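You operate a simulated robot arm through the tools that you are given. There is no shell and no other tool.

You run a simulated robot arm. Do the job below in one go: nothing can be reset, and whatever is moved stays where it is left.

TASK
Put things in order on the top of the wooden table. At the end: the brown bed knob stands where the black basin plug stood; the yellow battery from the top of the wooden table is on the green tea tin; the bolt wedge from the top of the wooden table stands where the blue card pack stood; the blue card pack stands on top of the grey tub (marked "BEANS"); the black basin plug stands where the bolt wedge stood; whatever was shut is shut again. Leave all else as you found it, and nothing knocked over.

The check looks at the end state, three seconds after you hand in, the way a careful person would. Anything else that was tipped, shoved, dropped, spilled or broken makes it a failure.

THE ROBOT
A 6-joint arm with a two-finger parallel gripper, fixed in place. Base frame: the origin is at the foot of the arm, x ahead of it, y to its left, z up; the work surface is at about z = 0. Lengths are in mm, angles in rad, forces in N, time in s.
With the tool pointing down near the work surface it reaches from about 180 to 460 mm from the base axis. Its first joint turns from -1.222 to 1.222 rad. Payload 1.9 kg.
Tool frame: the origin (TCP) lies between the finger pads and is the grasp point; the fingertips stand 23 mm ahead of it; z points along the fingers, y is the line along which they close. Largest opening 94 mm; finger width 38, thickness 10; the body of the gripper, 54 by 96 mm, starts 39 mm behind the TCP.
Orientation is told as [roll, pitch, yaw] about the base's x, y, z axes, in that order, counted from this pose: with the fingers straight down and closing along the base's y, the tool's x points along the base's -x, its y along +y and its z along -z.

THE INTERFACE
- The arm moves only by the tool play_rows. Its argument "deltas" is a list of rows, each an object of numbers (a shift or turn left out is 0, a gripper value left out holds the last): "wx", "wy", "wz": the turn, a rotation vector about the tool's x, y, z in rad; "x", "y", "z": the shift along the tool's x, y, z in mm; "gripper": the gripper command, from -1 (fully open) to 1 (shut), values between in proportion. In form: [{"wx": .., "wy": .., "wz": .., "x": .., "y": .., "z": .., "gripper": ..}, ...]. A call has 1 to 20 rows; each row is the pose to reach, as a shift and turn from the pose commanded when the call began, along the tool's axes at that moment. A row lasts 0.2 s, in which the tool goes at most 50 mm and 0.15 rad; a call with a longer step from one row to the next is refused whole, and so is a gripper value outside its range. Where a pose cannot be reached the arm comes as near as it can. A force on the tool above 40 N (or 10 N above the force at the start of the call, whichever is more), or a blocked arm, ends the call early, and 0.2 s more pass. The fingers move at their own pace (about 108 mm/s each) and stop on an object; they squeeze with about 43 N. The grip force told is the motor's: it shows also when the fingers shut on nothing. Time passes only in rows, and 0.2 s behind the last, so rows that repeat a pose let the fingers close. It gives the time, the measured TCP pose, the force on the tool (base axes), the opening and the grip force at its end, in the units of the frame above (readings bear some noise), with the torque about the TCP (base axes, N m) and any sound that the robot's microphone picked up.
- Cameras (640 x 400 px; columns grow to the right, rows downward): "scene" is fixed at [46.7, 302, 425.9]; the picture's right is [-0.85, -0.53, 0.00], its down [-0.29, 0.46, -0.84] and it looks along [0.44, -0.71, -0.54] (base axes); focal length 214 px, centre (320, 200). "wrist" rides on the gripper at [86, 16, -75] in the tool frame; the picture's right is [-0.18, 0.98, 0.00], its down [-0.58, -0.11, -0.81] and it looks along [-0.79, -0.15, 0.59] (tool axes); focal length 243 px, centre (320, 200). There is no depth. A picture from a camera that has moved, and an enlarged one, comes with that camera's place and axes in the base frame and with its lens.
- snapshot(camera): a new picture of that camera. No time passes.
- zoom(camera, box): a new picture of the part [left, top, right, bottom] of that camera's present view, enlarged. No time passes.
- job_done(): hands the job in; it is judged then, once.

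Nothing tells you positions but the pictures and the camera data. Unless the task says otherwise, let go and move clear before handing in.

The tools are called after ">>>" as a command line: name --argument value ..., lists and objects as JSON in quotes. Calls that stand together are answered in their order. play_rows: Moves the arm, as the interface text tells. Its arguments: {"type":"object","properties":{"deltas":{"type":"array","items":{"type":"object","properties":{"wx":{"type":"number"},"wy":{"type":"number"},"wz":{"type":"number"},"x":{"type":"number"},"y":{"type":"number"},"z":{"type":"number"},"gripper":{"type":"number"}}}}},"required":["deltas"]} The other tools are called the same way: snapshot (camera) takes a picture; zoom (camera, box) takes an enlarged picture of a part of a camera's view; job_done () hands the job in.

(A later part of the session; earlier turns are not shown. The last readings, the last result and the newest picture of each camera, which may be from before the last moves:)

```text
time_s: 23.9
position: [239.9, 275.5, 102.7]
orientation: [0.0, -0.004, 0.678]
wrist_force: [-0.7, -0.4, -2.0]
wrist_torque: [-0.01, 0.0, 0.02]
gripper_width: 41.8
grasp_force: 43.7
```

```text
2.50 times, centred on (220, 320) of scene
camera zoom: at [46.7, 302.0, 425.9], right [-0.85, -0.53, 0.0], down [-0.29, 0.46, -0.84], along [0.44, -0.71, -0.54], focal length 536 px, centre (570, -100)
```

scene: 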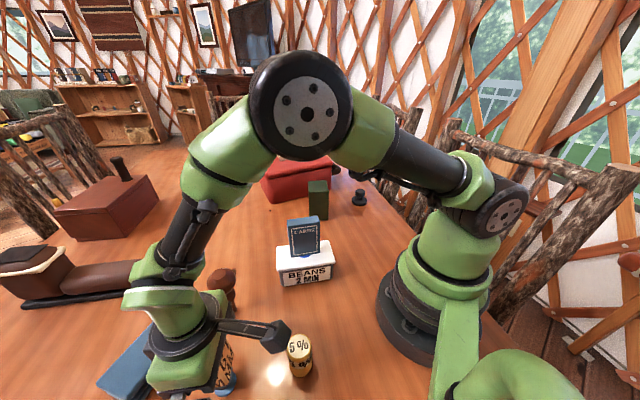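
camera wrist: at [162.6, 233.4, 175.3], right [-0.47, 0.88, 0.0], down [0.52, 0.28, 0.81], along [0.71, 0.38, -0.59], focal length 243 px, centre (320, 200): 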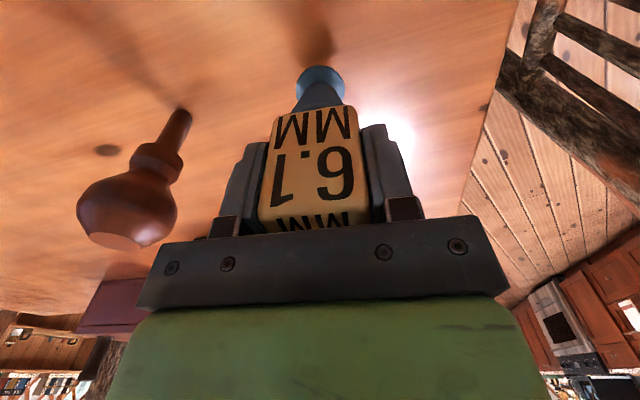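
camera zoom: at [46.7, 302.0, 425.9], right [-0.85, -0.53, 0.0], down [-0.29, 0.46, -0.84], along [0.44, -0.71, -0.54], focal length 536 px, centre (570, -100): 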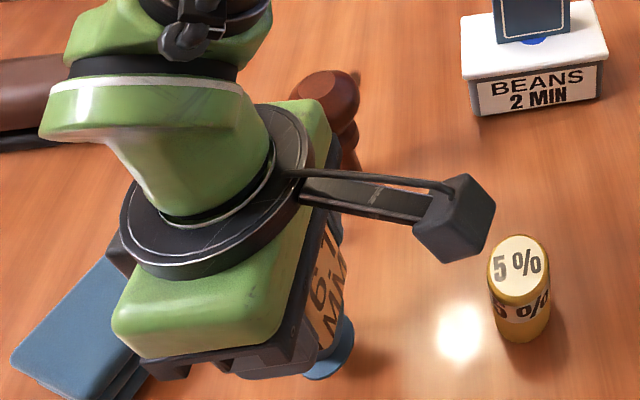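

The bolt wedge is gripped and lifted cleanly. I carry it high over the tub and cards to the cards' former spot at (212, -205).

>>> play_rows --deltas '[{"z": -40}, {"z": -80}, {"z": -122}, {"z": -165}, {"x": 16.9, "y": -44.8, "z": -165, "wz": 0.143}, {"x": 39.8, "y": -84.2, "z": -165, "wz": 0.285}, {"x": 65.8, "y": -121.1, "z": -165, "wz": 0.428}, {"x": 94.1, "y": -156.1, "z": -165, "wz": 0.571}, {"x": 124.7, "y": -189.1, "z": -165, "wz": 0.714}, {"x": 156.1, "y": -221.6, "z": -165, "wz": 0.856}, {"x": 189.1, "y": -252.8, "z": -165, "wz": 0.999}, {"x": 222.8, "y": -283.4, "z": -165, "wz": 1.142}, {"x": 258.9, "y": -312.2, "z": -165, "wz": 1.284}, {"x": 295.4, "y": -336.7, "z": -165, "wz": 1.427}, {"x": 323.5, "y": -356, "z": -165, "wz": 1.57}, {"x": 323.5, "y": -356, "z": -165, "wz": 1.57}]'

>>> snapshot --camera "scene"

>>> snapshot --camera "wrist"

```text
time_s: 27.3
position: [210.5, -206.6, 265.2]
orientation: [0.004, -0.001, -0.893]
wrist_force: [-0.1, 0.4, -3.2]
wrist_torque: [-0.01, 0.02, -0.01]
gripper_width: 41.7
grasp_force: 43.4
```

```text
taken
```

scene: 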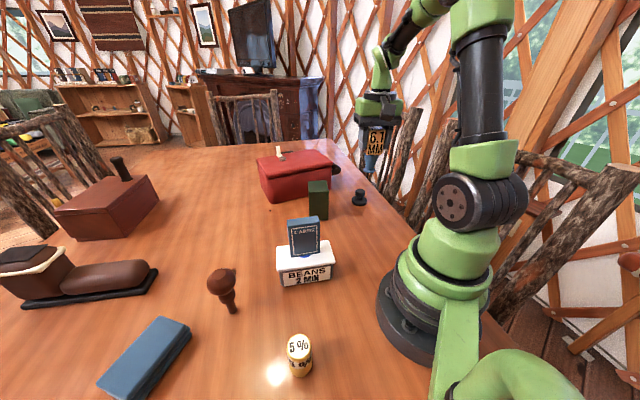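

```text
taken
camera wrist: at [168.8, -128.5, 338.5], right [0.88, 0.47, 0.0], down [0.28, -0.52, 0.81], along [0.38, -0.71, -0.59], focal length 243 px, centre (320, 200)
```

wrist: 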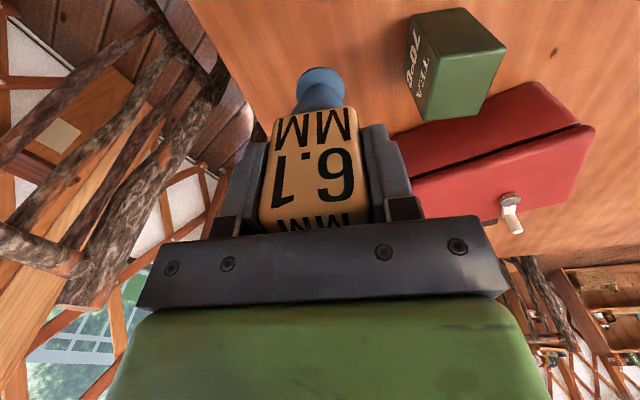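

The wedge is still firmly held. I lower it to just above the table at the card spot.

>>> play_rows --deltas '[{"x": -1, "y": 1, "z": 40}, {"x": -1.5, "y": 1.2, "z": 80}, {"x": -1.5, "y": 1.2, "z": 120}, {"x": -1.5, "y": 1.2, "z": 155}, {"x": -1.5, "y": 1.2, "z": 175}, {"x": -1.5, "y": 1.2, "z": 175}]'

>>> zoom --camera "scene" --box '[300, 130, 440, 240]'

```text
time_s: 28.7
position: [214.1, -205.8, 91.1]
orientation: [0.003, -0.002, -0.891]
wrist_force: [0.3, -0.2, -2.7]
wrist_torque: [0.04, 0.04, -0.03]
gripper_width: 41.8
grasp_force: 42.9
```

```text
3.64 times, centred on (370, 185) of scene
camera zoom: at [46.7, 302.0, 425.9], right [-0.85, -0.53, 0.0], down [-0.29, 0.46, -0.84], along [0.44, -0.71, -0.54], focal length 780 px, centre (138, 254)
```

zoom: 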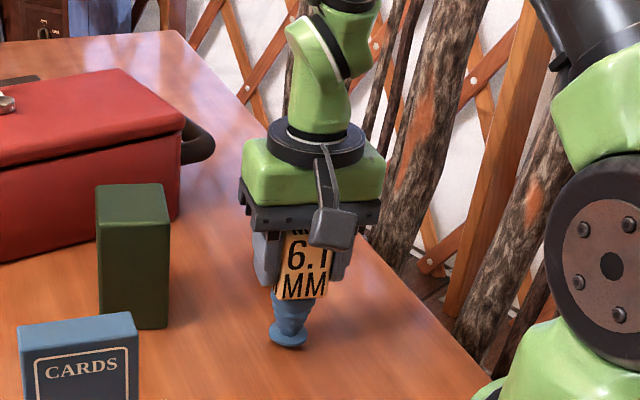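

>>> play_rows --deltas '[{"z": 3}, {"z": 6}, {"z": 6.5}, {"z": 6.5}]'

>>> play_rows --deltas '[{"z": 0.7}, {"z": 1.4}, {"z": 1.4}]'

>>> zoom --camera "scene" --box '[320, 170, 400, 230]'

```text
time_s: 29.7
position: [213.0, -205.9, 84.9]
orientation: [0.002, 0.0, -0.89]
wrist_force: [0.8, 0.0, -2.7]
wrist_torque: [0.0, -0.01, 0.01]
gripper_width: 41.8
grasp_force: 42.9
```

```text
time_s: 30.5
position: [213.8, -205.2, 81.9]
orientation: [0.004, 0.0, -0.893]
wrist_force: [0.7, 0.1, -3.1]
wrist_torque: [0.0, -0.01, 0.02]
gripper_width: 41.6
grasp_force: 43.0
```

```text
6.67 times, centred on (360, 200) of scene
camera zoom: at [46.7, 302.0, 425.9], right [-0.85, -0.53, 0.0], down [-0.29, 0.46, -0.84], along [0.44, -0.71, -0.54], focal length 1430 px, centre (53, 200)
```

zoom: 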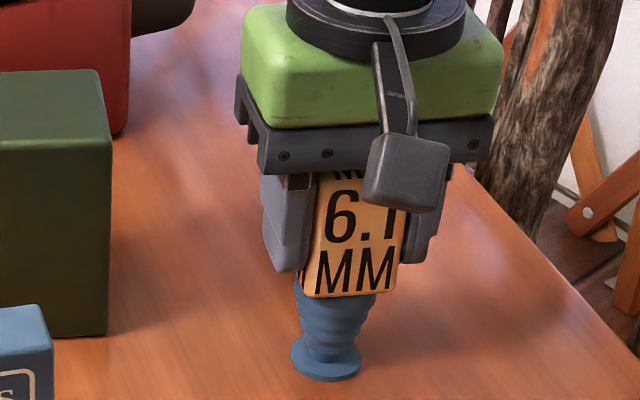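

>>> play_rows --deltas '[{"z": 0.5}, {"z": 0.8}, {"z": 0.8}]'

>>> play_rows --deltas '[{"z": 0.4}, {"z": 0.7}, {"z": 0.7}]'

```text
time_s: 31.3
position: [213.9, -204.4, 82.1]
orientation: [0.005, -0.001, -0.892]
wrist_force: [-5.7, 2.2, 22.1]
wrist_torque: [-0.02, 0.46, -0.14]
gripper_width: 41.9
grasp_force: 42.7
```

```text
time_s: 31.8
position: [214.7, -205.9, 82.4]
orientation: [0.003, -0.001, -0.892]
wrist_force: [-1.1, 0.6, 3.9]
wrist_torque: [-0.04, 0.06, -0.02]
gripper_width: 41.7
grasp_force: 43.0
stopped in row 2: the force on the tool passed its limit at 42 N (the readings are from after the stop); the commanded pose is now the measured one
```

In contact with the table. I release gently.

>>> play_rows --deltas '[{"z": -0.2, "gripper": 0.05}, {"z": -0.2, "gripper": 0.0}, {"z": -0.2, "gripper": -0.1}, {"z": -0.2, "gripper": -0.5}, {"z": -0.2, "gripper": -1}, {"z": -0.2, "gripper": -1}]'

>>> zoom --camera "scene" --box '[320, 170, 400, 230]'

>>> snapshot --camera "wrist"

```text
time_s: 33.2
position: [213.1, -204.1, 82.3]
orientation: [0.004, -0.001, -0.89]
wrist_force: [-0.4, -0.1, -0.1]
wrist_torque: [0.0, 0.01, -0.03]
gripper_width: 94.0
grasp_force: 0.1
```

```text
6.67 times, centred on (360, 200) of scene
camera zoom: at [46.7, 302.0, 425.9], right [-0.85, -0.53, 0.0], down [-0.29, 0.46, -0.84], along [0.44, -0.71, -0.54], focal length 1430 px, centre (53, 200)
```

zoom: 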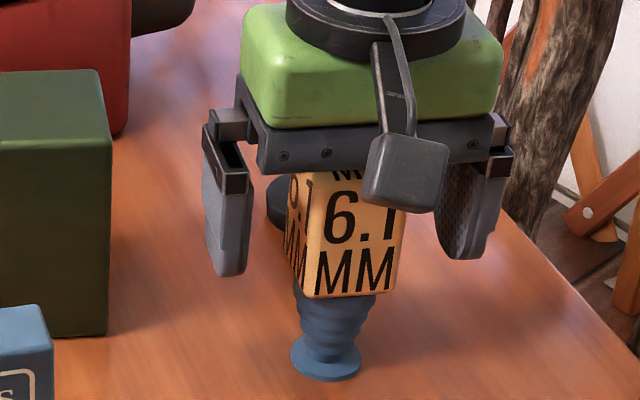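

```text
taken
camera wrist: at [171.9, -127.4, 155.6], right [0.88, 0.47, 0.0], down [0.28, -0.52, 0.81], along [0.38, -0.71, -0.59], focal length 243 px, centre (320, 200)
```

wrist: 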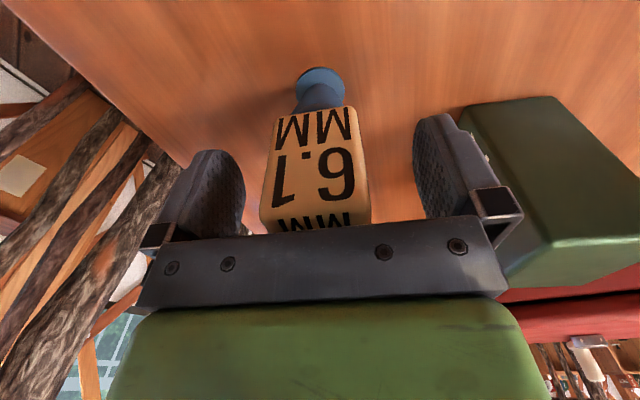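

The bolt wedge stands upright at the card spot. Next is the plug. I rise, and use a yaw of -0.4 there so the camera bracket stays well clear of the wedge.

>>> play_rows --deltas '[{"z": -30}, {"z": -70}, {"z": -100}, {"x": -25, "y": -6, "z": -100, "wz": -0.12}, {"x": -55, "y": -13, "z": -100, "wz": -0.24}, {"x": -87, "y": -21, "z": -100, "wz": -0.37}, {"x": -117.6, "y": -28, "z": -90, "wz": -0.49}, {"x": -117.6, "y": -28, "z": -70, "wz": -0.49}, {"x": -117.6, "y": -28, "z": -70, "wz": -0.49}]'

>>> snapshot --camera "wrist"

>>> zoom --camera "wrist" --box '[240, 0, 400, 110]'

>>> zoom --camera "scene" --box '[300, 130, 440, 240]'

```text
time_s: 35.2
position: [265.5, -313.7, 152.2]
orientation: [0.003, -0.002, -0.403]
wrist_force: [0.5, -0.3, -0.8]
wrist_torque: [-0.03, -0.01, 0.03]
gripper_width: 93.7
grasp_force: 0.1
```

```text
taken
camera wrist: at [192.4, -265.3, 225.0], right [0.55, 0.83, 0.0], down [0.49, -0.33, 0.81], along [0.67, -0.45, -0.59], focal length 243 px, centre (320, 200)
```

wrist: 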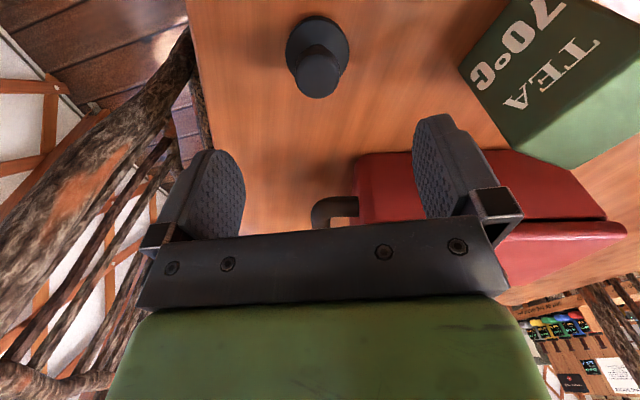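

```text
3.64 times, centred on (320, 55) of wrist
camera zoom: at [192.4, -265.3, 225.0], right [0.55, 0.83, 0.0], down [0.49, -0.33, 0.81], along [0.67, -0.45, -0.59], focal length 882 px, centre (320, 727)
```

zoom: 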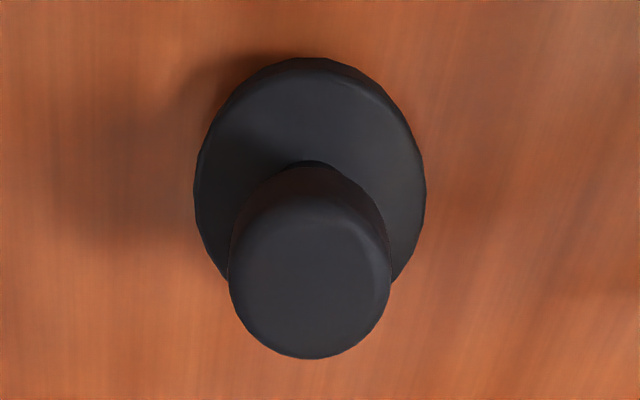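

```text
3.64 times, centred on (370, 185) of scene
camera zoom: at [46.7, 302.0, 425.9], right [-0.85, -0.53, 0.0], down [-0.29, 0.46, -0.84], along [0.44, -0.71, -0.54], focal length 780 px, centre (138, 254)
```

zoom: 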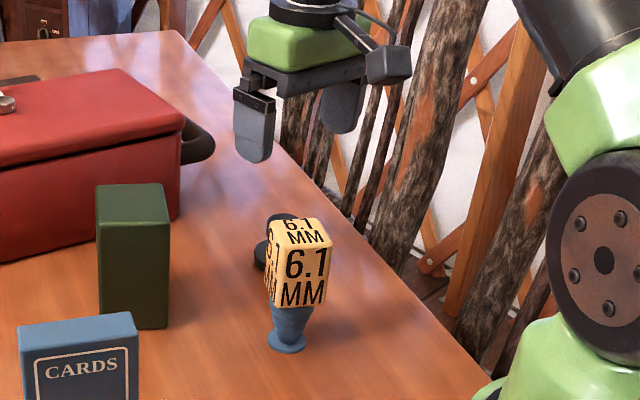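

The plug axis is at about (266, -316.5). I correct by 2–3 mm and descend around its head.

>>> play_rows --deltas '[{"x": -1.3, "y": -2.4, "z": 30}, {"x": -1.3, "y": -2.4, "z": 65}, {"x": -1.3, "y": -2.4, "z": 95}, {"x": -1.3, "y": -2.4, "z": 107}, {"x": -1.3, "y": -2.4, "z": 107}]'

>>> snapshot --camera "wrist"

>>> zoom --camera "scene" --box '[300, 130, 440, 240]'

```text
time_s: 36.4
position: [266.3, -317.6, 44.0]
orientation: [0.004, -0.004, -0.403]
wrist_force: [0.0, 0.0, -0.9]
wrist_torque: [-0.02, 0.0, -0.01]
gripper_width: 94.2
grasp_force: 0.0
```

```text
taken
camera wrist: at [192.5, -268.1, 118.2], right [0.55, 0.83, 0.0], down [0.49, -0.33, 0.81], along [0.67, -0.45, -0.59], focal length 243 px, centre (320, 200)
```

wrist: 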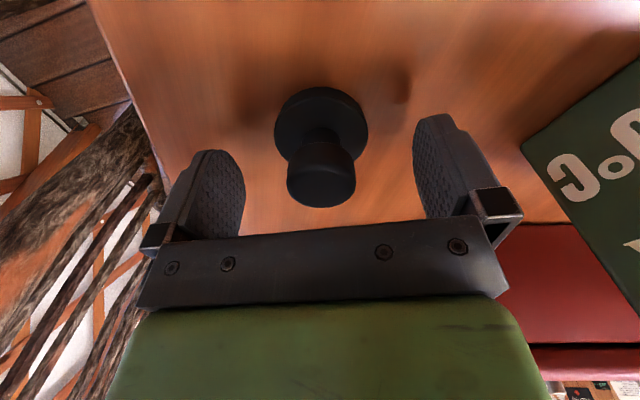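

```text
3.64 times, centred on (370, 185) of scene
camera zoom: at [46.7, 302.0, 425.9], right [-0.85, -0.53, 0.0], down [-0.29, 0.46, -0.84], along [0.44, -0.71, -0.54], focal length 780 px, centre (138, 254)
```

zoom: 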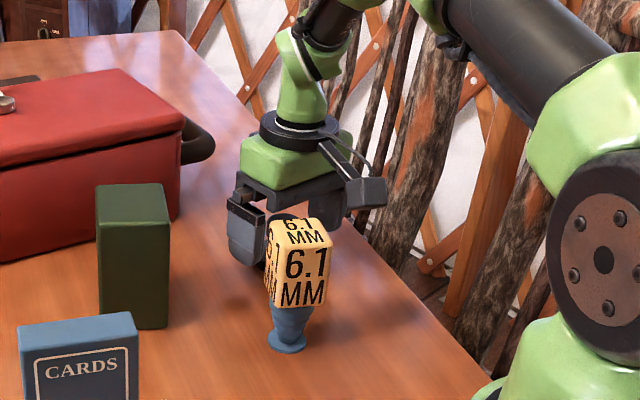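

>>> zoom --camera "wrist" --box '[220, 70, 440, 230]'

```text
2.50 times, centred on (330, 150) of wrist
camera zoom: at [192.5, -268.1, 118.2], right [0.55, 0.83, 0.0], down [0.49, -0.33, 0.81], along [0.67, -0.45, -0.59], focal length 606 px, centre (295, 325)
```

zoom: 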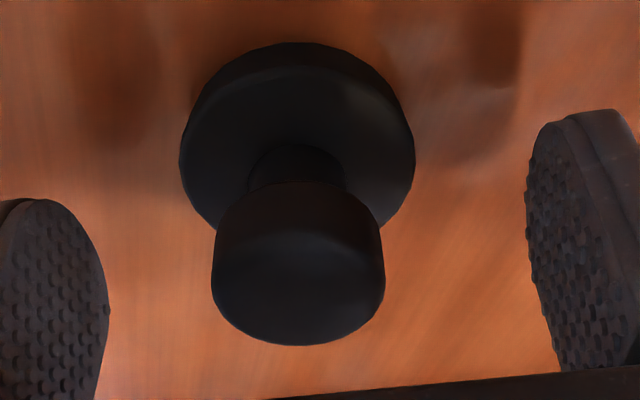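

>>> play_rows --deltas '[{"gripper": -0.3}, {"gripper": 0.1}, {"gripper": 0.2}, {"gripper": 1}, {"gripper": 1}, {"gripper": 1}]'

>>> play_rows --deltas '[{"z": -4}, {"z": -12}, {"z": -25}, {"z": -25}]'

>>> zoom --camera "wrist" --box '[220, 70, 440, 230]'

>>> zoom --camera "scene" --box '[300, 130, 440, 240]'

```text
time_s: 37.8
position: [266.2, -317.0, 45.9]
orientation: [0.004, -0.003, -0.403]
wrist_force: [-0.2, -1.2, 1.1]
wrist_torque: [-0.03, -0.01, 0.01]
gripper_width: 32.7
grasp_force: 43.6
```

```text
time_s: 38.8
position: [266.9, -316.5, 70.1]
orientation: [0.005, -0.002, -0.401]
wrist_force: [0.0, -0.9, -0.5]
wrist_torque: [0.02, -0.02, 0.01]
gripper_width: 33.1
grasp_force: 43.0
```

```text
2.50 times, centred on (330, 150) of wrist
camera zoom: at [192.5, -267.7, 143.4], right [0.55, 0.83, 0.0], down [0.49, -0.33, 0.81], along [0.67, -0.45, -0.59], focal length 606 px, centre (295, 325)
```

zoom: 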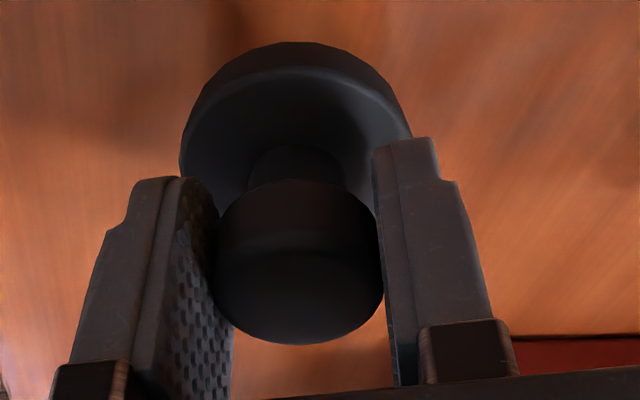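

```text
3.64 times, centred on (370, 185) of scene
camera zoom: at [46.7, 302.0, 425.9], right [-0.85, -0.53, 0.0], down [-0.29, 0.46, -0.84], along [0.44, -0.71, -0.54], focal length 780 px, centre (138, 254)
```

zoom: 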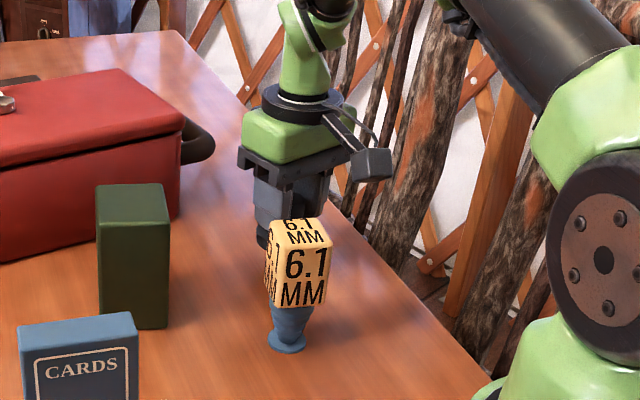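

The plug is held at TCP z of about 45 when on the table. I lift it high and carry it to the bolt wedge's original spot at (238.5, 276).

>>> play_rows --deltas '[{"z": -42}, {"z": -85}, {"z": -128}, {"z": -170}, {"x": 12.5, "y": 43.6, "z": -170, "wz": -0.083}, {"x": 28.7, "y": 86.7, "z": -170, "wz": -0.167}, {"x": 46.7, "y": 129, "z": -170, "wz": -0.25}, {"x": 65.6, "y": 171, "z": -170, "wz": -0.333}, {"x": 85.5, "y": 212.5, "z": -170, "wz": -0.417}, {"x": 104.4, "y": 254.5, "z": -170, "wz": -0.5}, {"x": 122.4, "y": 296.8, "z": -170, "wz": -0.583}, {"x": 140.4, "y": 339.1, "z": -170, "wz": -0.667}, {"x": 160.2, "y": 380.7, "z": -170, "wz": -0.75}, {"x": 181, "y": 421.8, "z": -170, "wz": -0.833}, {"x": 205.4, "y": 461.4, "z": -170, "wz": -0.917}, {"x": 231.3, "y": 499.3, "z": -170, "wz": -1.0}, {"x": 257.8, "y": 534.8, "z": -170, "wz": -1.083}, {"x": 257.8, "y": 534.8, "z": -170, "wz": -1.083}]'

>>> snapshot --camera "scene"

>>> snapshot --camera "wrist"

```text
time_s: 42.6
position: [237.6, 276.1, 240.0]
orientation: [-0.001, -0.006, 0.682]
wrist_force: [0.5, -0.4, -0.3]
wrist_torque: [0.02, 0.01, 0.03]
gripper_width: 32.5
grasp_force: 42.7
```

```text
taken
```

scene: 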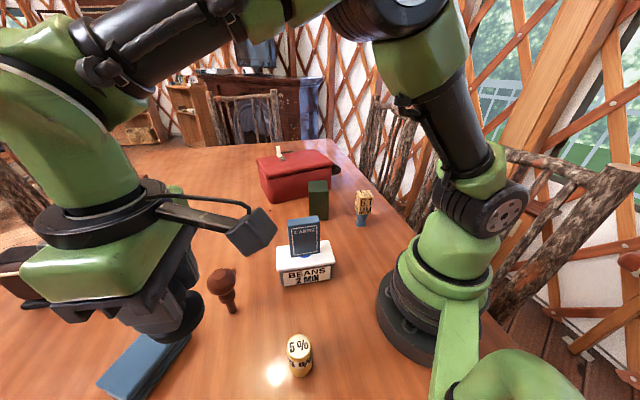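

```text
taken
camera wrist: at [160.8, 234.6, 313.9], right [-0.48, 0.88, 0.0], down [0.52, 0.28, 0.81], along [0.71, 0.38, -0.59], focal length 243 px, centre (320, 200)
```

wrist: 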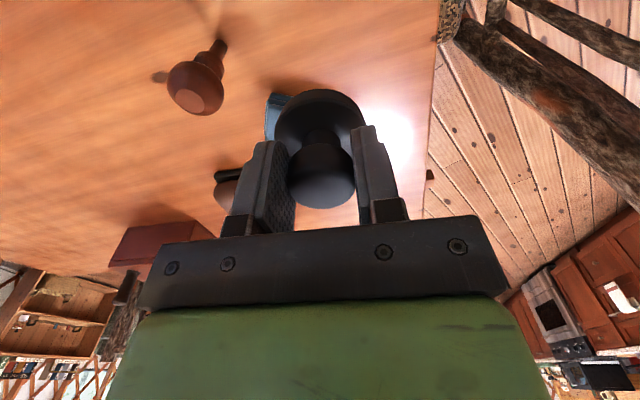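

Positioned above the wedge's old spot. I lower the plug.

>>> play_rows --deltas '[{"z": 45}, {"z": 90}, {"z": 132}, {"z": 168}, {"z": 186}, {"z": 186}]'

>>> play_rows --deltas '[{"z": 2}, {"z": 4}, {"z": 5.5}, {"z": 5.5}]'

>>> zoom --camera "scene" --box '[140, 280, 300, 400]'

```text
time_s: 44.0
position: [237.9, 275.2, 55.2]
orientation: [-0.002, -0.002, 0.682]
wrist_force: [-0.2, 0.7, 0.3]
wrist_torque: [0.0, 0.04, 0.02]
gripper_width: 33.0
grasp_force: 43.2
```

```text
time_s: 45.0
position: [237.9, 276.7, 49.6]
orientation: [0.0, -0.002, 0.682]
wrist_force: [-0.2, 0.6, 0.2]
wrist_torque: [0.01, -0.01, 0.02]
gripper_width: 32.7
grasp_force: 42.5
```

```text
3.33 times, centred on (220, 340) of scene
camera zoom: at [46.7, 302.0, 425.9], right [-0.85, -0.53, 0.0], down [-0.29, 0.46, -0.84], along [0.44, -0.71, -0.54], focal length 715 px, centre (653, -267)
```

zoom: 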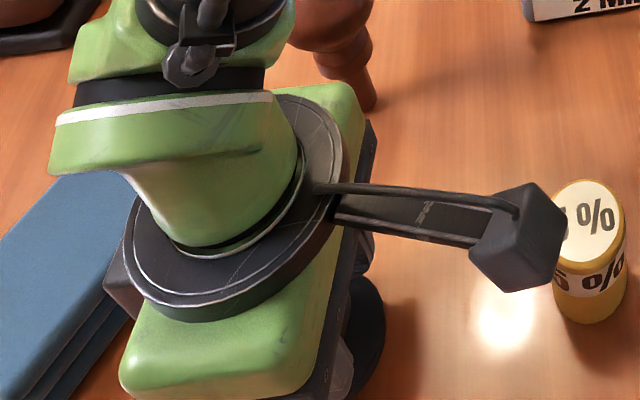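

>>> play_rows --deltas '[{"z": 1}, {"z": 2}, {"z": 2.5}, {"z": 2.5}]'

>>> play_rows --deltas '[{"z": 0.6}, {"z": 1.2}, {"z": 1.2}]'

>>> play_rows --deltas '[{"z": 0.6}, {"z": 1.0}, {"z": 1.0}]'

```text
time_s: 46.0
position: [237.8, 276.1, 47.7]
orientation: [-0.001, -0.002, 0.681]
wrist_force: [0.4, 0.2, -0.3]
wrist_torque: [-0.01, 0.03, 0.04]
gripper_width: 32.8
grasp_force: 43.0
```

```text
time_s: 46.8
position: [237.9, 274.7, 45.6]
orientation: [-0.002, -0.003, 0.681]
wrist_force: [-0.3, -0.1, -0.8]
wrist_torque: [-0.02, 0.03, 0.02]
gripper_width: 32.8
grasp_force: 42.5
```

```text
time_s: 47.6
position: [238.5, 275.0, 45.0]
orientation: [-0.001, -0.004, 0.68]
wrist_force: [-1.7, -4.0, 11.0]
wrist_torque: [-0.02, 0.04, 0.03]
gripper_width: 32.9
grasp_force: 42.8
```

Contact at z of about 45. I release and back off.

>>> play_rows --deltas '[{"z": -0.2, "gripper": 0.25}, {"z": -0.2, "gripper": 0.15}, {"z": -0.2, "gripper": -0.2}, {"z": -0.2, "gripper": -0.6}, {"z": -0.2, "gripper": -1}, {"z": -0.2, "gripper": -1}]'

>>> snapshot --camera "wrist"

```text
time_s: 49.0
position: [238.3, 275.2, 44.4]
orientation: [-0.001, -0.004, 0.681]
wrist_force: [0.1, 0.2, -0.1]
wrist_torque: [0.01, -0.03, -0.03]
gripper_width: 93.8
grasp_force: 0.0
```

```text
taken
camera wrist: at [160.5, 234.4, 118.1], right [-0.48, 0.88, 0.0], down [0.52, 0.28, 0.81], along [0.71, 0.38, -0.59], focal length 243 px, centre (320, 200)
```

wrist: 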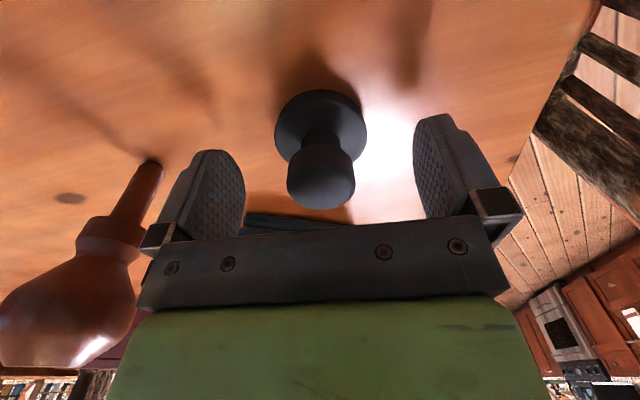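

The plug stands at the wedge's old spot. I rise and look at the knob from the side to find its ball height.

>>> play_rows --deltas '[{"z": -40}, {"z": -85}, {"z": -125}, {"z": -155}, {"x": 22, "y": -36, "z": -155, "wz": 0.05}, {"x": 44, "y": -72, "z": -155, "wz": 0.1}, {"x": 65.7, "y": -107.6, "z": -155, "wz": 0.14}, {"x": 65.7, "y": -107.6, "z": -155, "wz": 0.14}]'

>>> snapshot --camera "scene"

>>> snapshot --camera "wrist"

>>> zoom --camera "wrist" --box '[240, 0, 440, 140]'

```text
time_s: 50.8
position: [255.1, 150.7, 198.9]
orientation: [0.001, -0.004, 0.538]
wrist_force: [0.6, -0.1, 0.3]
wrist_torque: [-0.01, 0.01, -0.02]
gripper_width: 93.8
grasp_force: 0.0
```

```text
taken
```

scene: 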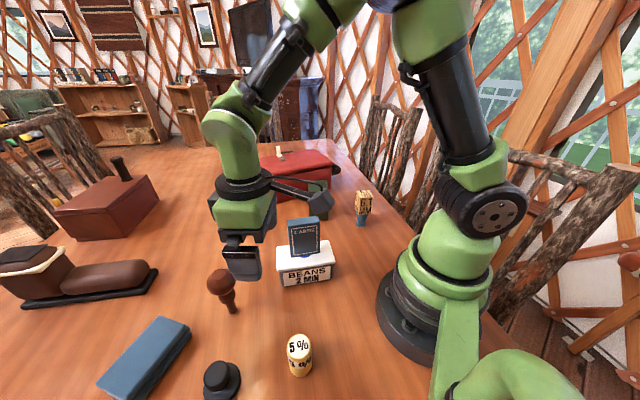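

```text
taken
camera wrist: at [172.0, 120.5, 272.7], right [-0.35, 0.94, 0.0], down [0.55, 0.2, 0.81], along [0.76, 0.28, -0.59], focal length 243 px, centre (320, 200)
```

wrist: 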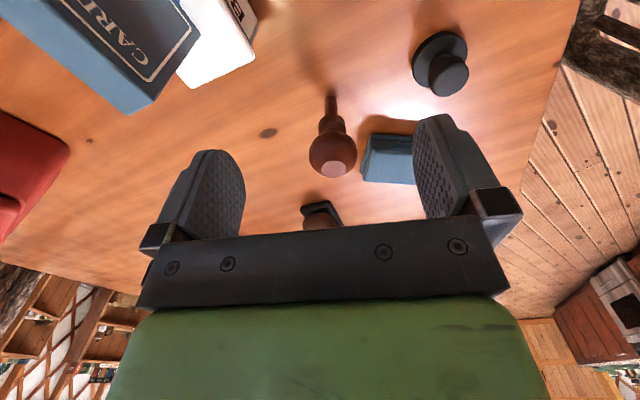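

```text
2.86 times, centred on (340, 70) of wrist
camera zoom: at [172.0, 120.5, 272.7], right [-0.35, 0.94, 0.0], down [0.55, 0.2, 0.81], along [0.76, 0.28, -0.59], focal length 693 px, centre (263, 571)
```

zoom: 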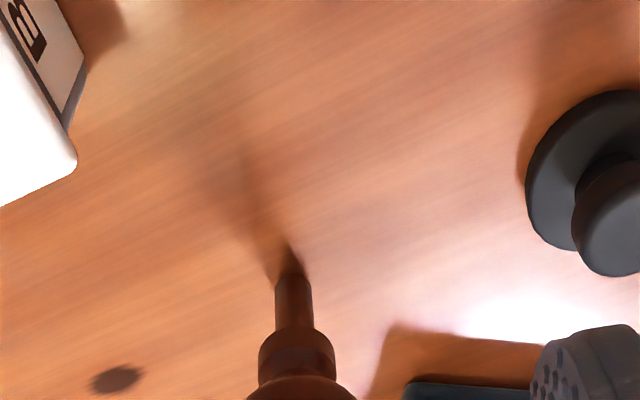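

>>> zoom --camera "wrist" --box '[270, 80, 400, 190]'

>>> zoom --camera "scene" --box '[190, 250, 270, 330]'

>>> zoom --camera "scene" --box '[180, 320, 330, 400]'

```text
3.64 times, centred on (335, 135) of wrist
camera zoom: at [172.0, 120.5, 272.7], right [-0.35, 0.94, 0.0], down [0.55, 0.2, 0.81], along [0.76, 0.28, -0.59], focal length 882 px, centre (266, 436)
```

zoom: 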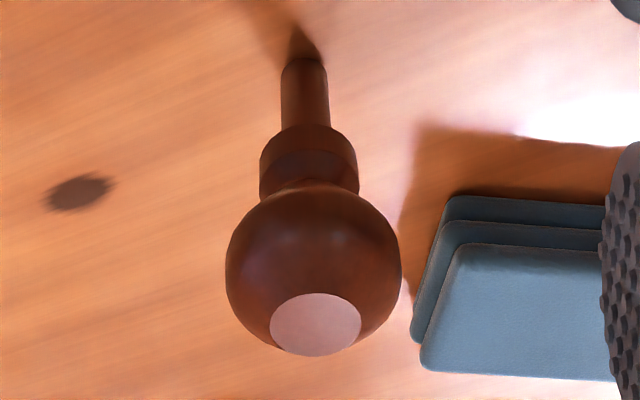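

```text
5.00 times, centred on (230, 290) of scene
camera zoom: at [46.7, 302.0, 425.9], right [-0.85, -0.53, 0.0], down [-0.29, 0.46, -0.84], along [0.44, -0.71, -0.54], focal length 1072 px, centre (770, -250)
```

zoom: 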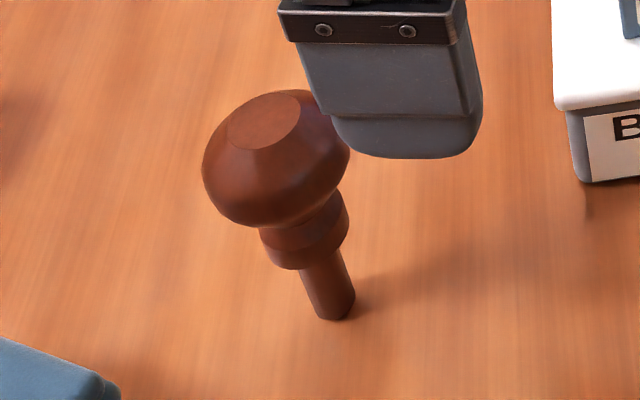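

```text
4.27 times, centred on (255, 360) of scene
camera zoom: at [46.7, 302.0, 425.9], right [-0.85, -0.53, 0.0], down [-0.29, 0.46, -0.84], along [0.44, -0.71, -0.54], focal length 915 px, centre (597, -483)
```

zoom: 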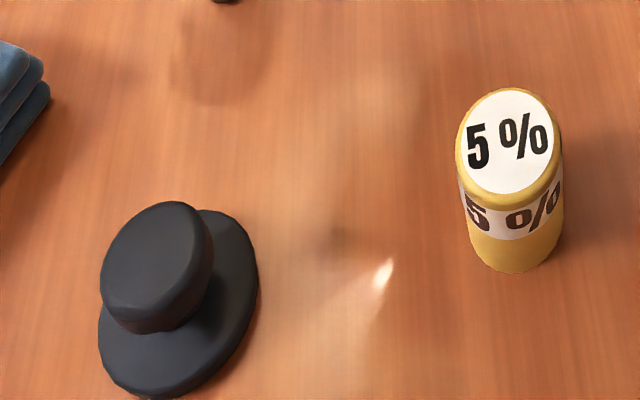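

The knob is on a 15 mm stem at about (321, 190), ball centre height about 98 and diameter about 50, so it needs care. I move above it and refine.

>>> play_rows --deltas '[{"x": -38, "y": -0.4}, {"x": -77, "y": -0.8}, {"x": -77, "y": -0.8}]'

>>> snapshot --camera "wrist"

>>> zoom --camera "wrist" --box '[240, 0, 400, 110]'

```text
time_s: 51.6
position: [321.8, 190.5, 200.0]
orientation: [-0.002, -0.003, 0.541]
wrist_force: [0.9, -0.8, 0.9]
wrist_torque: [0.0, 0.02, -0.01]
gripper_width: 94.2
grasp_force: 0.0
```

```text
taken
camera wrist: at [238.1, 159.8, 272.9], right [-0.35, 0.94, 0.0], down [0.55, 0.21, 0.81], along [0.76, 0.28, -0.59], focal length 243 px, centre (320, 200)
```

wrist: 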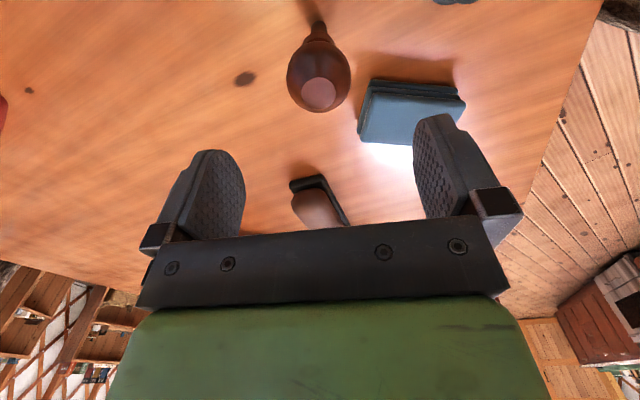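

```text
3.64 times, centred on (320, 55) of wrist
camera zoom: at [238.1, 159.8, 272.9], right [-0.35, 0.94, 0.0], down [0.55, 0.21, 0.81], along [0.76, 0.28, -0.59], focal length 882 px, centre (320, 727)
```

zoom: 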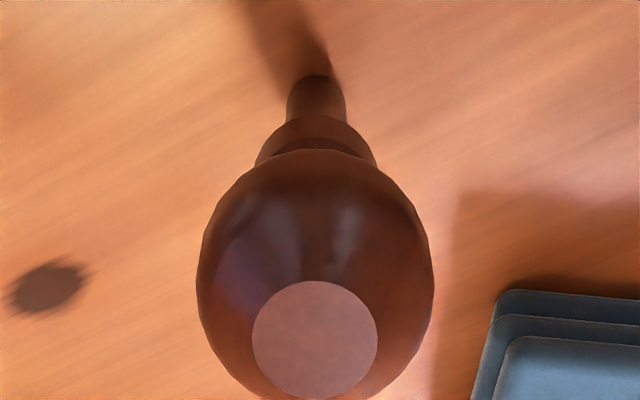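

The refined knob axis is about (326, 190.7) with ball centre at z of about 93. I shift and descend around the ball.

>>> play_rows --deltas '[{"x": -4.3, "y": -1, "z": 30}, {"x": -4.3, "y": -1, "z": 65}, {"x": -4.3, "y": -1, "z": 95}, {"x": -4.3, "y": -1, "z": 106}, {"x": -4.3, "y": -1, "z": 106}]'

>>> snapshot --camera "wrist"

>>> zoom --camera "scene" --box '[160, 220, 300, 330]'

```text
time_s: 52.8
position: [326.1, 191.2, 93.7]
orientation: [0.0, -0.003, 0.54]
wrist_force: [0.2, 0.7, 0.9]
wrist_torque: [0.02, 0.0, 0.0]
gripper_width: 93.9
grasp_force: 0.0
```

```text
taken
camera wrist: at [243.0, 160.7, 166.8], right [-0.35, 0.94, 0.0], down [0.55, 0.2, 0.81], along [0.76, 0.28, -0.59], focal length 243 px, centre (320, 200)
```

wrist: 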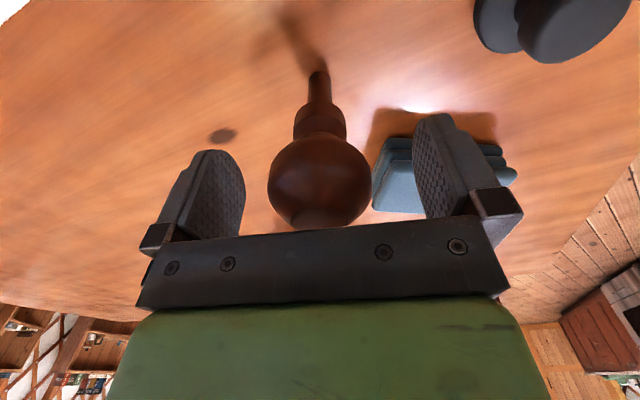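

```text
3.64 times, centred on (230, 275) of scene
camera zoom: at [46.7, 302.0, 425.9], right [-0.85, -0.53, 0.0], down [-0.29, 0.46, -0.84], along [0.44, -0.71, -0.54], focal length 780 px, centre (647, -73)
```

zoom: 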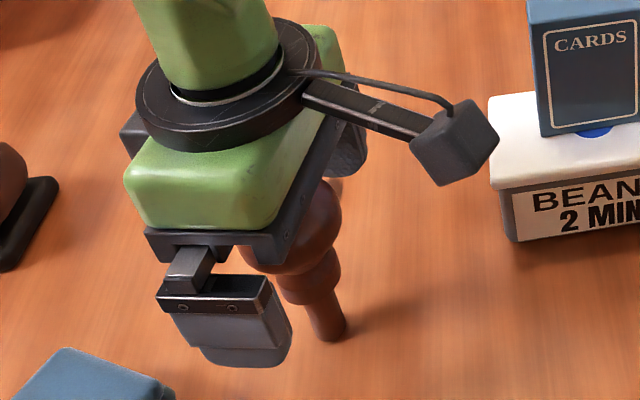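

The ball is centred on the TCP. I close gently, then lift a little.

>>> play_rows --deltas '[{"gripper": -0.3}, {"gripper": -0.15}, {"gripper": -0.08}, {"gripper": -0.03}, {"gripper": 0.05}, {"gripper": 1}, {"gripper": 1}, {"gripper": 1}]'

>>> snapshot --camera "wrist"

```text
time_s: 54.6
position: [325.2, 191.7, 94.3]
orientation: [-0.001, -0.003, 0.54]
wrist_force: [-0.4, -0.6, -0.2]
wrist_torque: [-0.05, -0.03, -0.04]
gripper_width: 46.6
grasp_force: 43.1
```

```text
taken
camera wrist: at [243.0, 160.7, 167.1], right [-0.35, 0.94, 0.0], down [0.55, 0.2, 0.81], along [0.76, 0.28, -0.59], focal length 243 px, centre (320, 200)
```

wrist: 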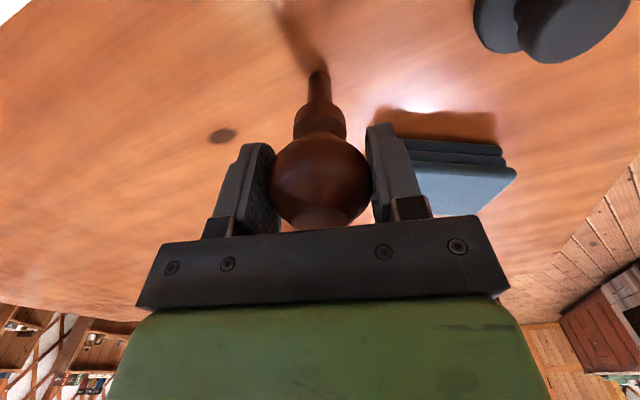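

>>> zoom --camera "wrist" --box '[220, 50, 420, 240]'

>>> play_rows --deltas '[{"z": -2}, {"z": -6}, {"z": -12}, {"z": -18}, {"z": -18}]'

>>> zoom --camera "wrist" --box '[220, 50, 420, 240]'

>>> zoom --camera "scene" --box '[160, 220, 300, 330]'

```text
2.11 times, centred on (320, 145) of wrist
camera zoom: at [243.0, 160.7, 167.1], right [-0.35, 0.94, 0.0], down [0.55, 0.2, 0.81], along [0.76, 0.28, -0.59], focal length 511 px, centre (320, 316)
```

zoom: 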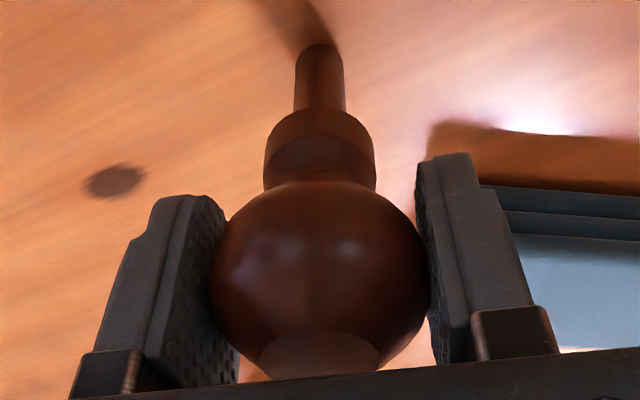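

```text
time_s: 55.8
position: [325.9, 190.7, 111.7]
orientation: [0.0, -0.004, 0.542]
wrist_force: [0.6, 0.2, -0.8]
wrist_torque: [-0.01, 0.05, -0.03]
gripper_width: 46.5
grasp_force: 42.9
```

```text
2.11 times, centred on (320, 145) of wrist
camera zoom: at [242.9, 160.5, 185.3], right [-0.35, 0.94, 0.0], down [0.55, 0.2, 0.81], along [0.76, 0.28, -0.59], focal length 511 px, centre (320, 316)
```

zoom: 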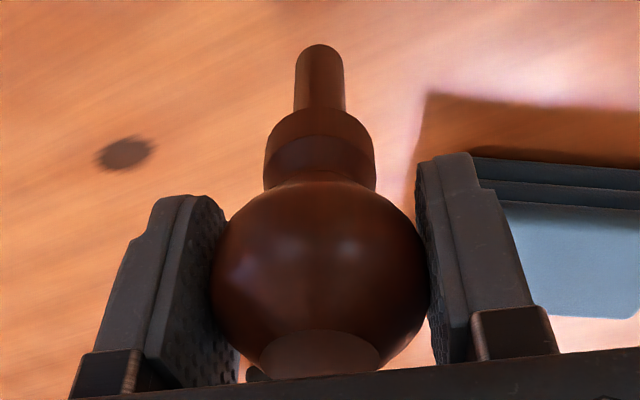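

```text
3.64 times, centred on (230, 275) of scene
camera zoom: at [46.7, 302.0, 425.9], right [-0.85, -0.53, 0.0], down [-0.29, 0.46, -0.84], along [0.44, -0.71, -0.54], focal length 780 px, centre (647, -73)
```

zoom: 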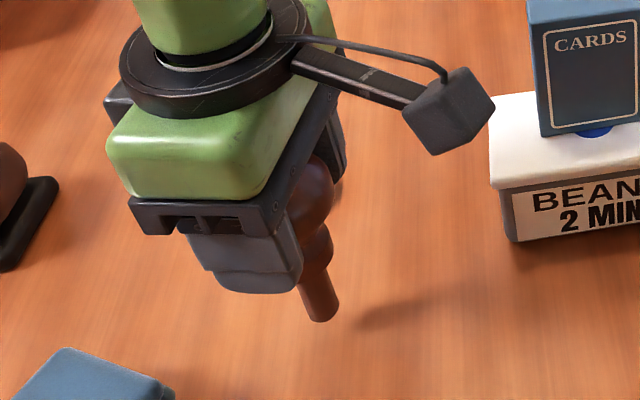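

The knob is held straight (same pose in view before and after lifting). I carry it smoothly and slowly, high over everything, toward the plug's old spot.

>>> play_rows --deltas '[{"z": -12}, {"z": -35}, {"z": -60}, {"z": -85}, {"z": -110}, {"z": -135}, {"z": -160}, {"z": -175}, {"x": 14.9, "y": -17.1, "z": -175, "wz": 0.039}, {"x": 29.8, "y": -34.2, "z": -175, "wz": 0.078}, {"x": 45.6, "y": -51, "z": -175, "wz": 0.117}, {"x": 61.5, "y": -67.7, "z": -175, "wz": 0.157}, {"x": 77.4, "y": -84.4, "z": -175, "wz": 0.196}, {"x": 93.3, "y": -101.1, "z": -175, "wz": 0.235}, {"x": 108.3, "y": -118.3, "z": -175, "wz": 0.274}, {"x": 123.3, "y": -135.5, "z": -175, "wz": 0.313}, {"x": 137.5, "y": -153.3, "z": -175, "wz": 0.353}, {"x": 151.6, "y": -171, "z": -175, "wz": 0.392}, {"x": 165.3, "y": -189, "z": -175, "wz": 0.431}, {"x": 179.1, "y": -207, "z": -175, "wz": 0.47}]'

>>> zoom --camera "wrist" --box '[220, 50, 420, 240]'

>>> snapshot --camera "scene"

```text
time_s: 60.0
position: [276.3, -79.4, 286.7]
orientation: [0.002, -0.004, 0.071]
wrist_force: [0.6, -1.0, -0.9]
wrist_torque: [-0.04, -0.01, 0.01]
gripper_width: 46.7
grasp_force: 42.7
```

```text
2.11 times, centred on (320, 145) of wrist
camera zoom: at [190.1, -68.4, 359.5], right [0.11, 0.99, 0.0], down [0.58, -0.07, 0.81], along [0.8, -0.09, -0.59], focal length 511 px, centre (320, 316)
```

zoom: 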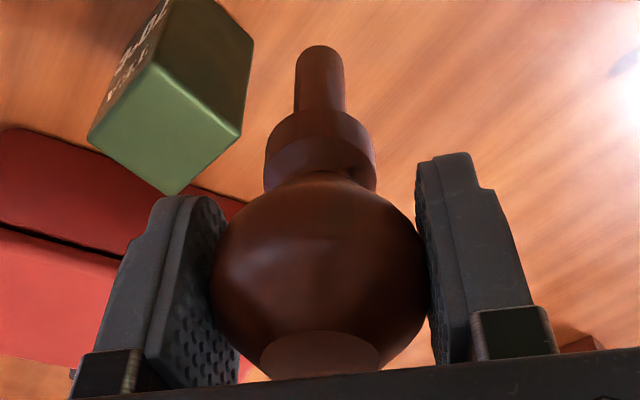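

```text
taken
```

scene: 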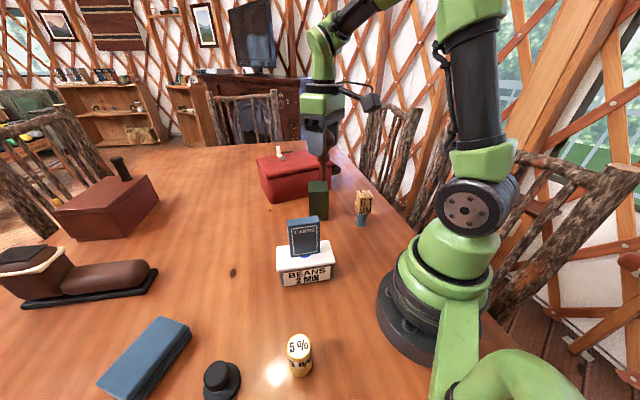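

>>> play_rows --deltas '[{"x": 1.5, "y": -12, "wz": 0.03}, {"x": 4.2, "y": -35, "wz": 0.07}, {"x": 7, "y": -58.5, "wz": 0.12}, {"x": 9.9, "y": -82, "wz": 0.17}, {"x": 12.7, "y": -105.5, "wz": 0.22}, {"x": 15.5, "y": -129, "wz": 0.27, "z": 8}, {"x": 18.4, "y": -152.5, "wz": 0.32, "z": 16}, {"x": 21.2, "y": -176, "wz": 0.37, "z": 24}, {"x": 24, "y": -199, "wz": 0.42, "z": 32}, {"x": 26.6, "y": -221, "wz": 0.45, "z": 40}, {"x": 28.3, "y": -235.2, "wz": 0.47, "z": 47}, {"x": 28.3, "y": -235.2, "wz": 0.47, "z": 47}]'

>>> snapshot --camera "wrist"

>>> snapshot --camera "scene"

```text
time_s: 62.6
position: [267.1, -315.3, 238.9]
orientation: [0.001, -0.001, -0.398]
wrist_force: [1.3, 0.6, 0.1]
wrist_torque: [-0.03, 0.01, -0.02]
gripper_width: 46.8
grasp_force: 43.4
```

```text
taken
camera wrist: at [193.2, -266.3, 311.6], right [0.55, 0.83, 0.0], down [0.49, -0.33, 0.81], along [0.67, -0.44, -0.59], focal length 243 px, centre (320, 200)
```

wrist: 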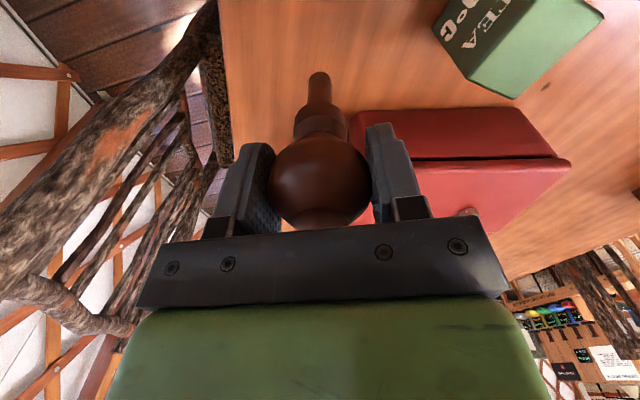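

```text
taken
```

scene: 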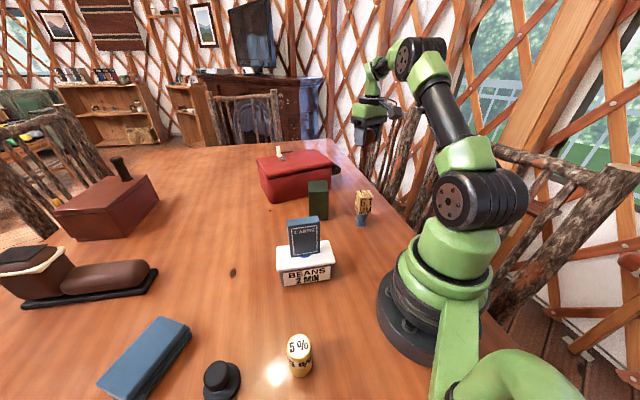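

Above the plug's spot with a tiny correction. I lower slowly.

>>> play_rows --deltas '[{"x": 0.5, "y": -0.7, "z": 15}, {"x": 0.9, "y": -1.4, "z": 40}, {"x": 0.9, "y": -1.4, "z": 65}, {"x": 0.9, "y": -1.4, "z": 90}, {"x": 0.9, "y": -1.4, "z": 112}, {"x": 0.9, "y": -1.4, "z": 128}, {"x": 0.9, "y": -1.4, "z": 137}, {"x": 0.9, "y": -1.4, "z": 137}]'

>>> zoom --camera "scene" --box '[320, 150, 410, 230]'

>>> snapshot --camera "wrist"

```text
time_s: 64.4
position: [264.8, -315.6, 100.8]
orientation: [0.004, -0.004, -0.398]
wrist_force: [0.4, -0.7, -0.9]
wrist_torque: [0.0, 0.01, -0.01]
gripper_width: 46.7
grasp_force: 42.9
```

```text
5.00 times, centred on (365, 190) of scene
camera zoom: at [46.7, 302.0, 425.9], right [-0.85, -0.53, 0.0], down [-0.29, 0.46, -0.84], along [0.44, -0.71, -0.54], focal length 1072 px, centre (95, 250)
```

zoom: 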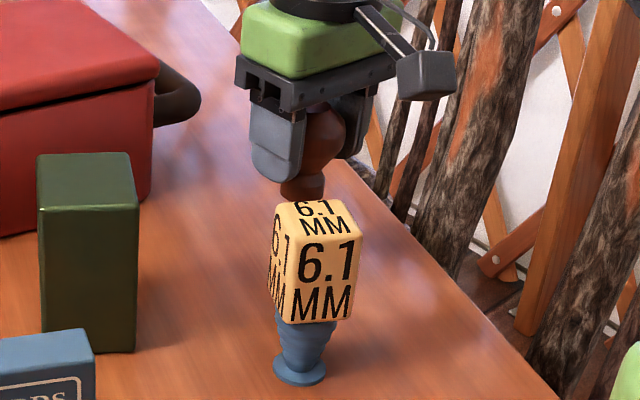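

```text
taken
camera wrist: at [192.0, -267.5, 175.3], right [0.55, 0.83, 0.0], down [0.49, -0.33, 0.81], along [0.67, -0.44, -0.59], focal length 243 px, centre (320, 200)
```

wrist: 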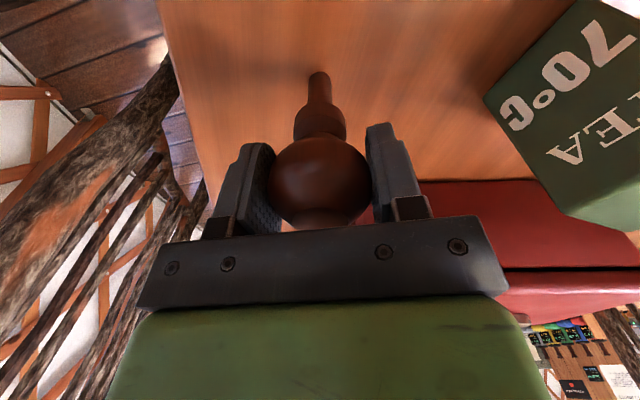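

>>> play_rows --deltas '[{"z": 2}, {"z": 4}, {"z": 4}]'

>>> play_rows --deltas '[{"z": 0.6}, {"z": 1.2}, {"z": 1.2}]'

>>> play_rows --deltas '[{"z": 0.4}, {"z": 0.8}, {"z": 0.8}]'

```text
time_s: 65.2
position: [265.6, -316.5, 98.7]
orientation: [0.004, -0.002, -0.4]
wrist_force: [-0.3, 0.2, -0.1]
wrist_torque: [0.02, 0.03, 0.01]
gripper_width: 46.9
grasp_force: 42.9
```

```text
time_s: 66.0
position: [264.5, -316.7, 97.2]
orientation: [0.004, -0.003, -0.399]
wrist_force: [-0.5, -0.8, -0.9]
wrist_torque: [0.0, -0.01, -0.02]
gripper_width: 46.8
grasp_force: 43.1
```

```text
time_s: 66.8
position: [264.5, -314.8, 96.0]
orientation: [0.003, -0.002, -0.399]
wrist_force: [-0.9, 0.3, -1.7]
wrist_torque: [-0.02, -0.06, 0.02]
gripper_width: 46.2
grasp_force: 43.5
```

>>> play_rows --deltas '[{"z": 0.4}, {"z": 0.8}, {"z": 0.8}]'

>>> play_rows --deltas '[{"z": 0.3}, {"z": 0.6}, {"z": 0.6}]'

```text
time_s: 67.6
position: [265.6, -316.2, 94.3]
orientation: [0.004, -0.002, -0.4]
wrist_force: [-0.1, -0.5, -0.7]
wrist_torque: [0.03, -0.02, -0.01]
gripper_width: 46.3
grasp_force: 43.2
```

```text
time_s: 68.4
position: [266.9, -315.1, 94.6]
orientation: [0.005, -0.002, -0.401]
wrist_force: [0.8, 0.8, -0.2]
wrist_torque: [-0.01, 0.04, 0.03]
gripper_width: 46.6
grasp_force: 43.5
```

>>> play_rows --deltas '[{"z": 0.3}, {"z": 0.5}, {"z": 0.5}]'

>>> zoom --camera "wrist" --box '[220, 50, 420, 240]'

```text
time_s: 69.2
position: [265.7, -315.4, 93.6]
orientation: [0.003, 0.0, -0.4]
wrist_force: [-0.4, -0.4, -0.3]
wrist_torque: [-0.02, -0.01, -0.01]
gripper_width: 46.7
grasp_force: 42.9
```

```text
2.11 times, centred on (320, 145) of wrist
camera zoom: at [192.0, -266.8, 167.3], right [0.55, 0.83, 0.0], down [0.49, -0.33, 0.81], along [0.67, -0.44, -0.59], focal length 511 px, centre (320, 316)
```

zoom: 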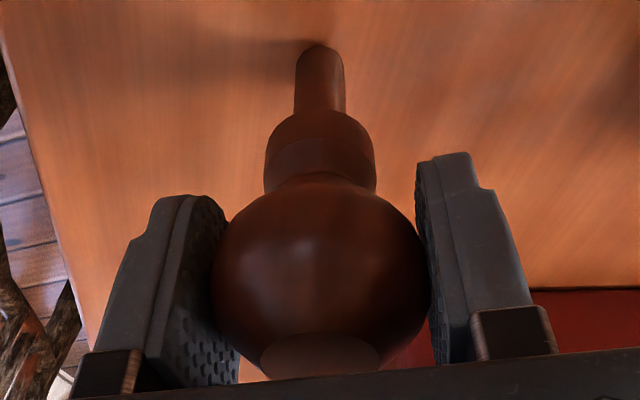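

>>> play_rows --deltas '[{"z": 0.2}, {"z": 0.4}, {"z": 0.4}]'

>>> play_rows --deltas '[{"z": 0.2}, {"z": 0.4}, {"z": 0.4}]'

```text
time_s: 70.0
position: [265.8, -316.4, 94.6]
orientation: [0.004, -0.004, -0.402]
wrist_force: [-1.2, 1.5, 4.2]
wrist_torque: [0.1, 0.17, 0.01]
gripper_width: 46.8
grasp_force: 43.3
```

```text
time_s: 70.8
position: [266.0, -315.8, 93.7]
orientation: [0.003, -0.003, -0.399]
wrist_force: [-0.5, 2.5, 15.0]
wrist_torque: [0.26, 0.1, -0.03]
gripper_width: 46.6
grasp_force: 43.0
```

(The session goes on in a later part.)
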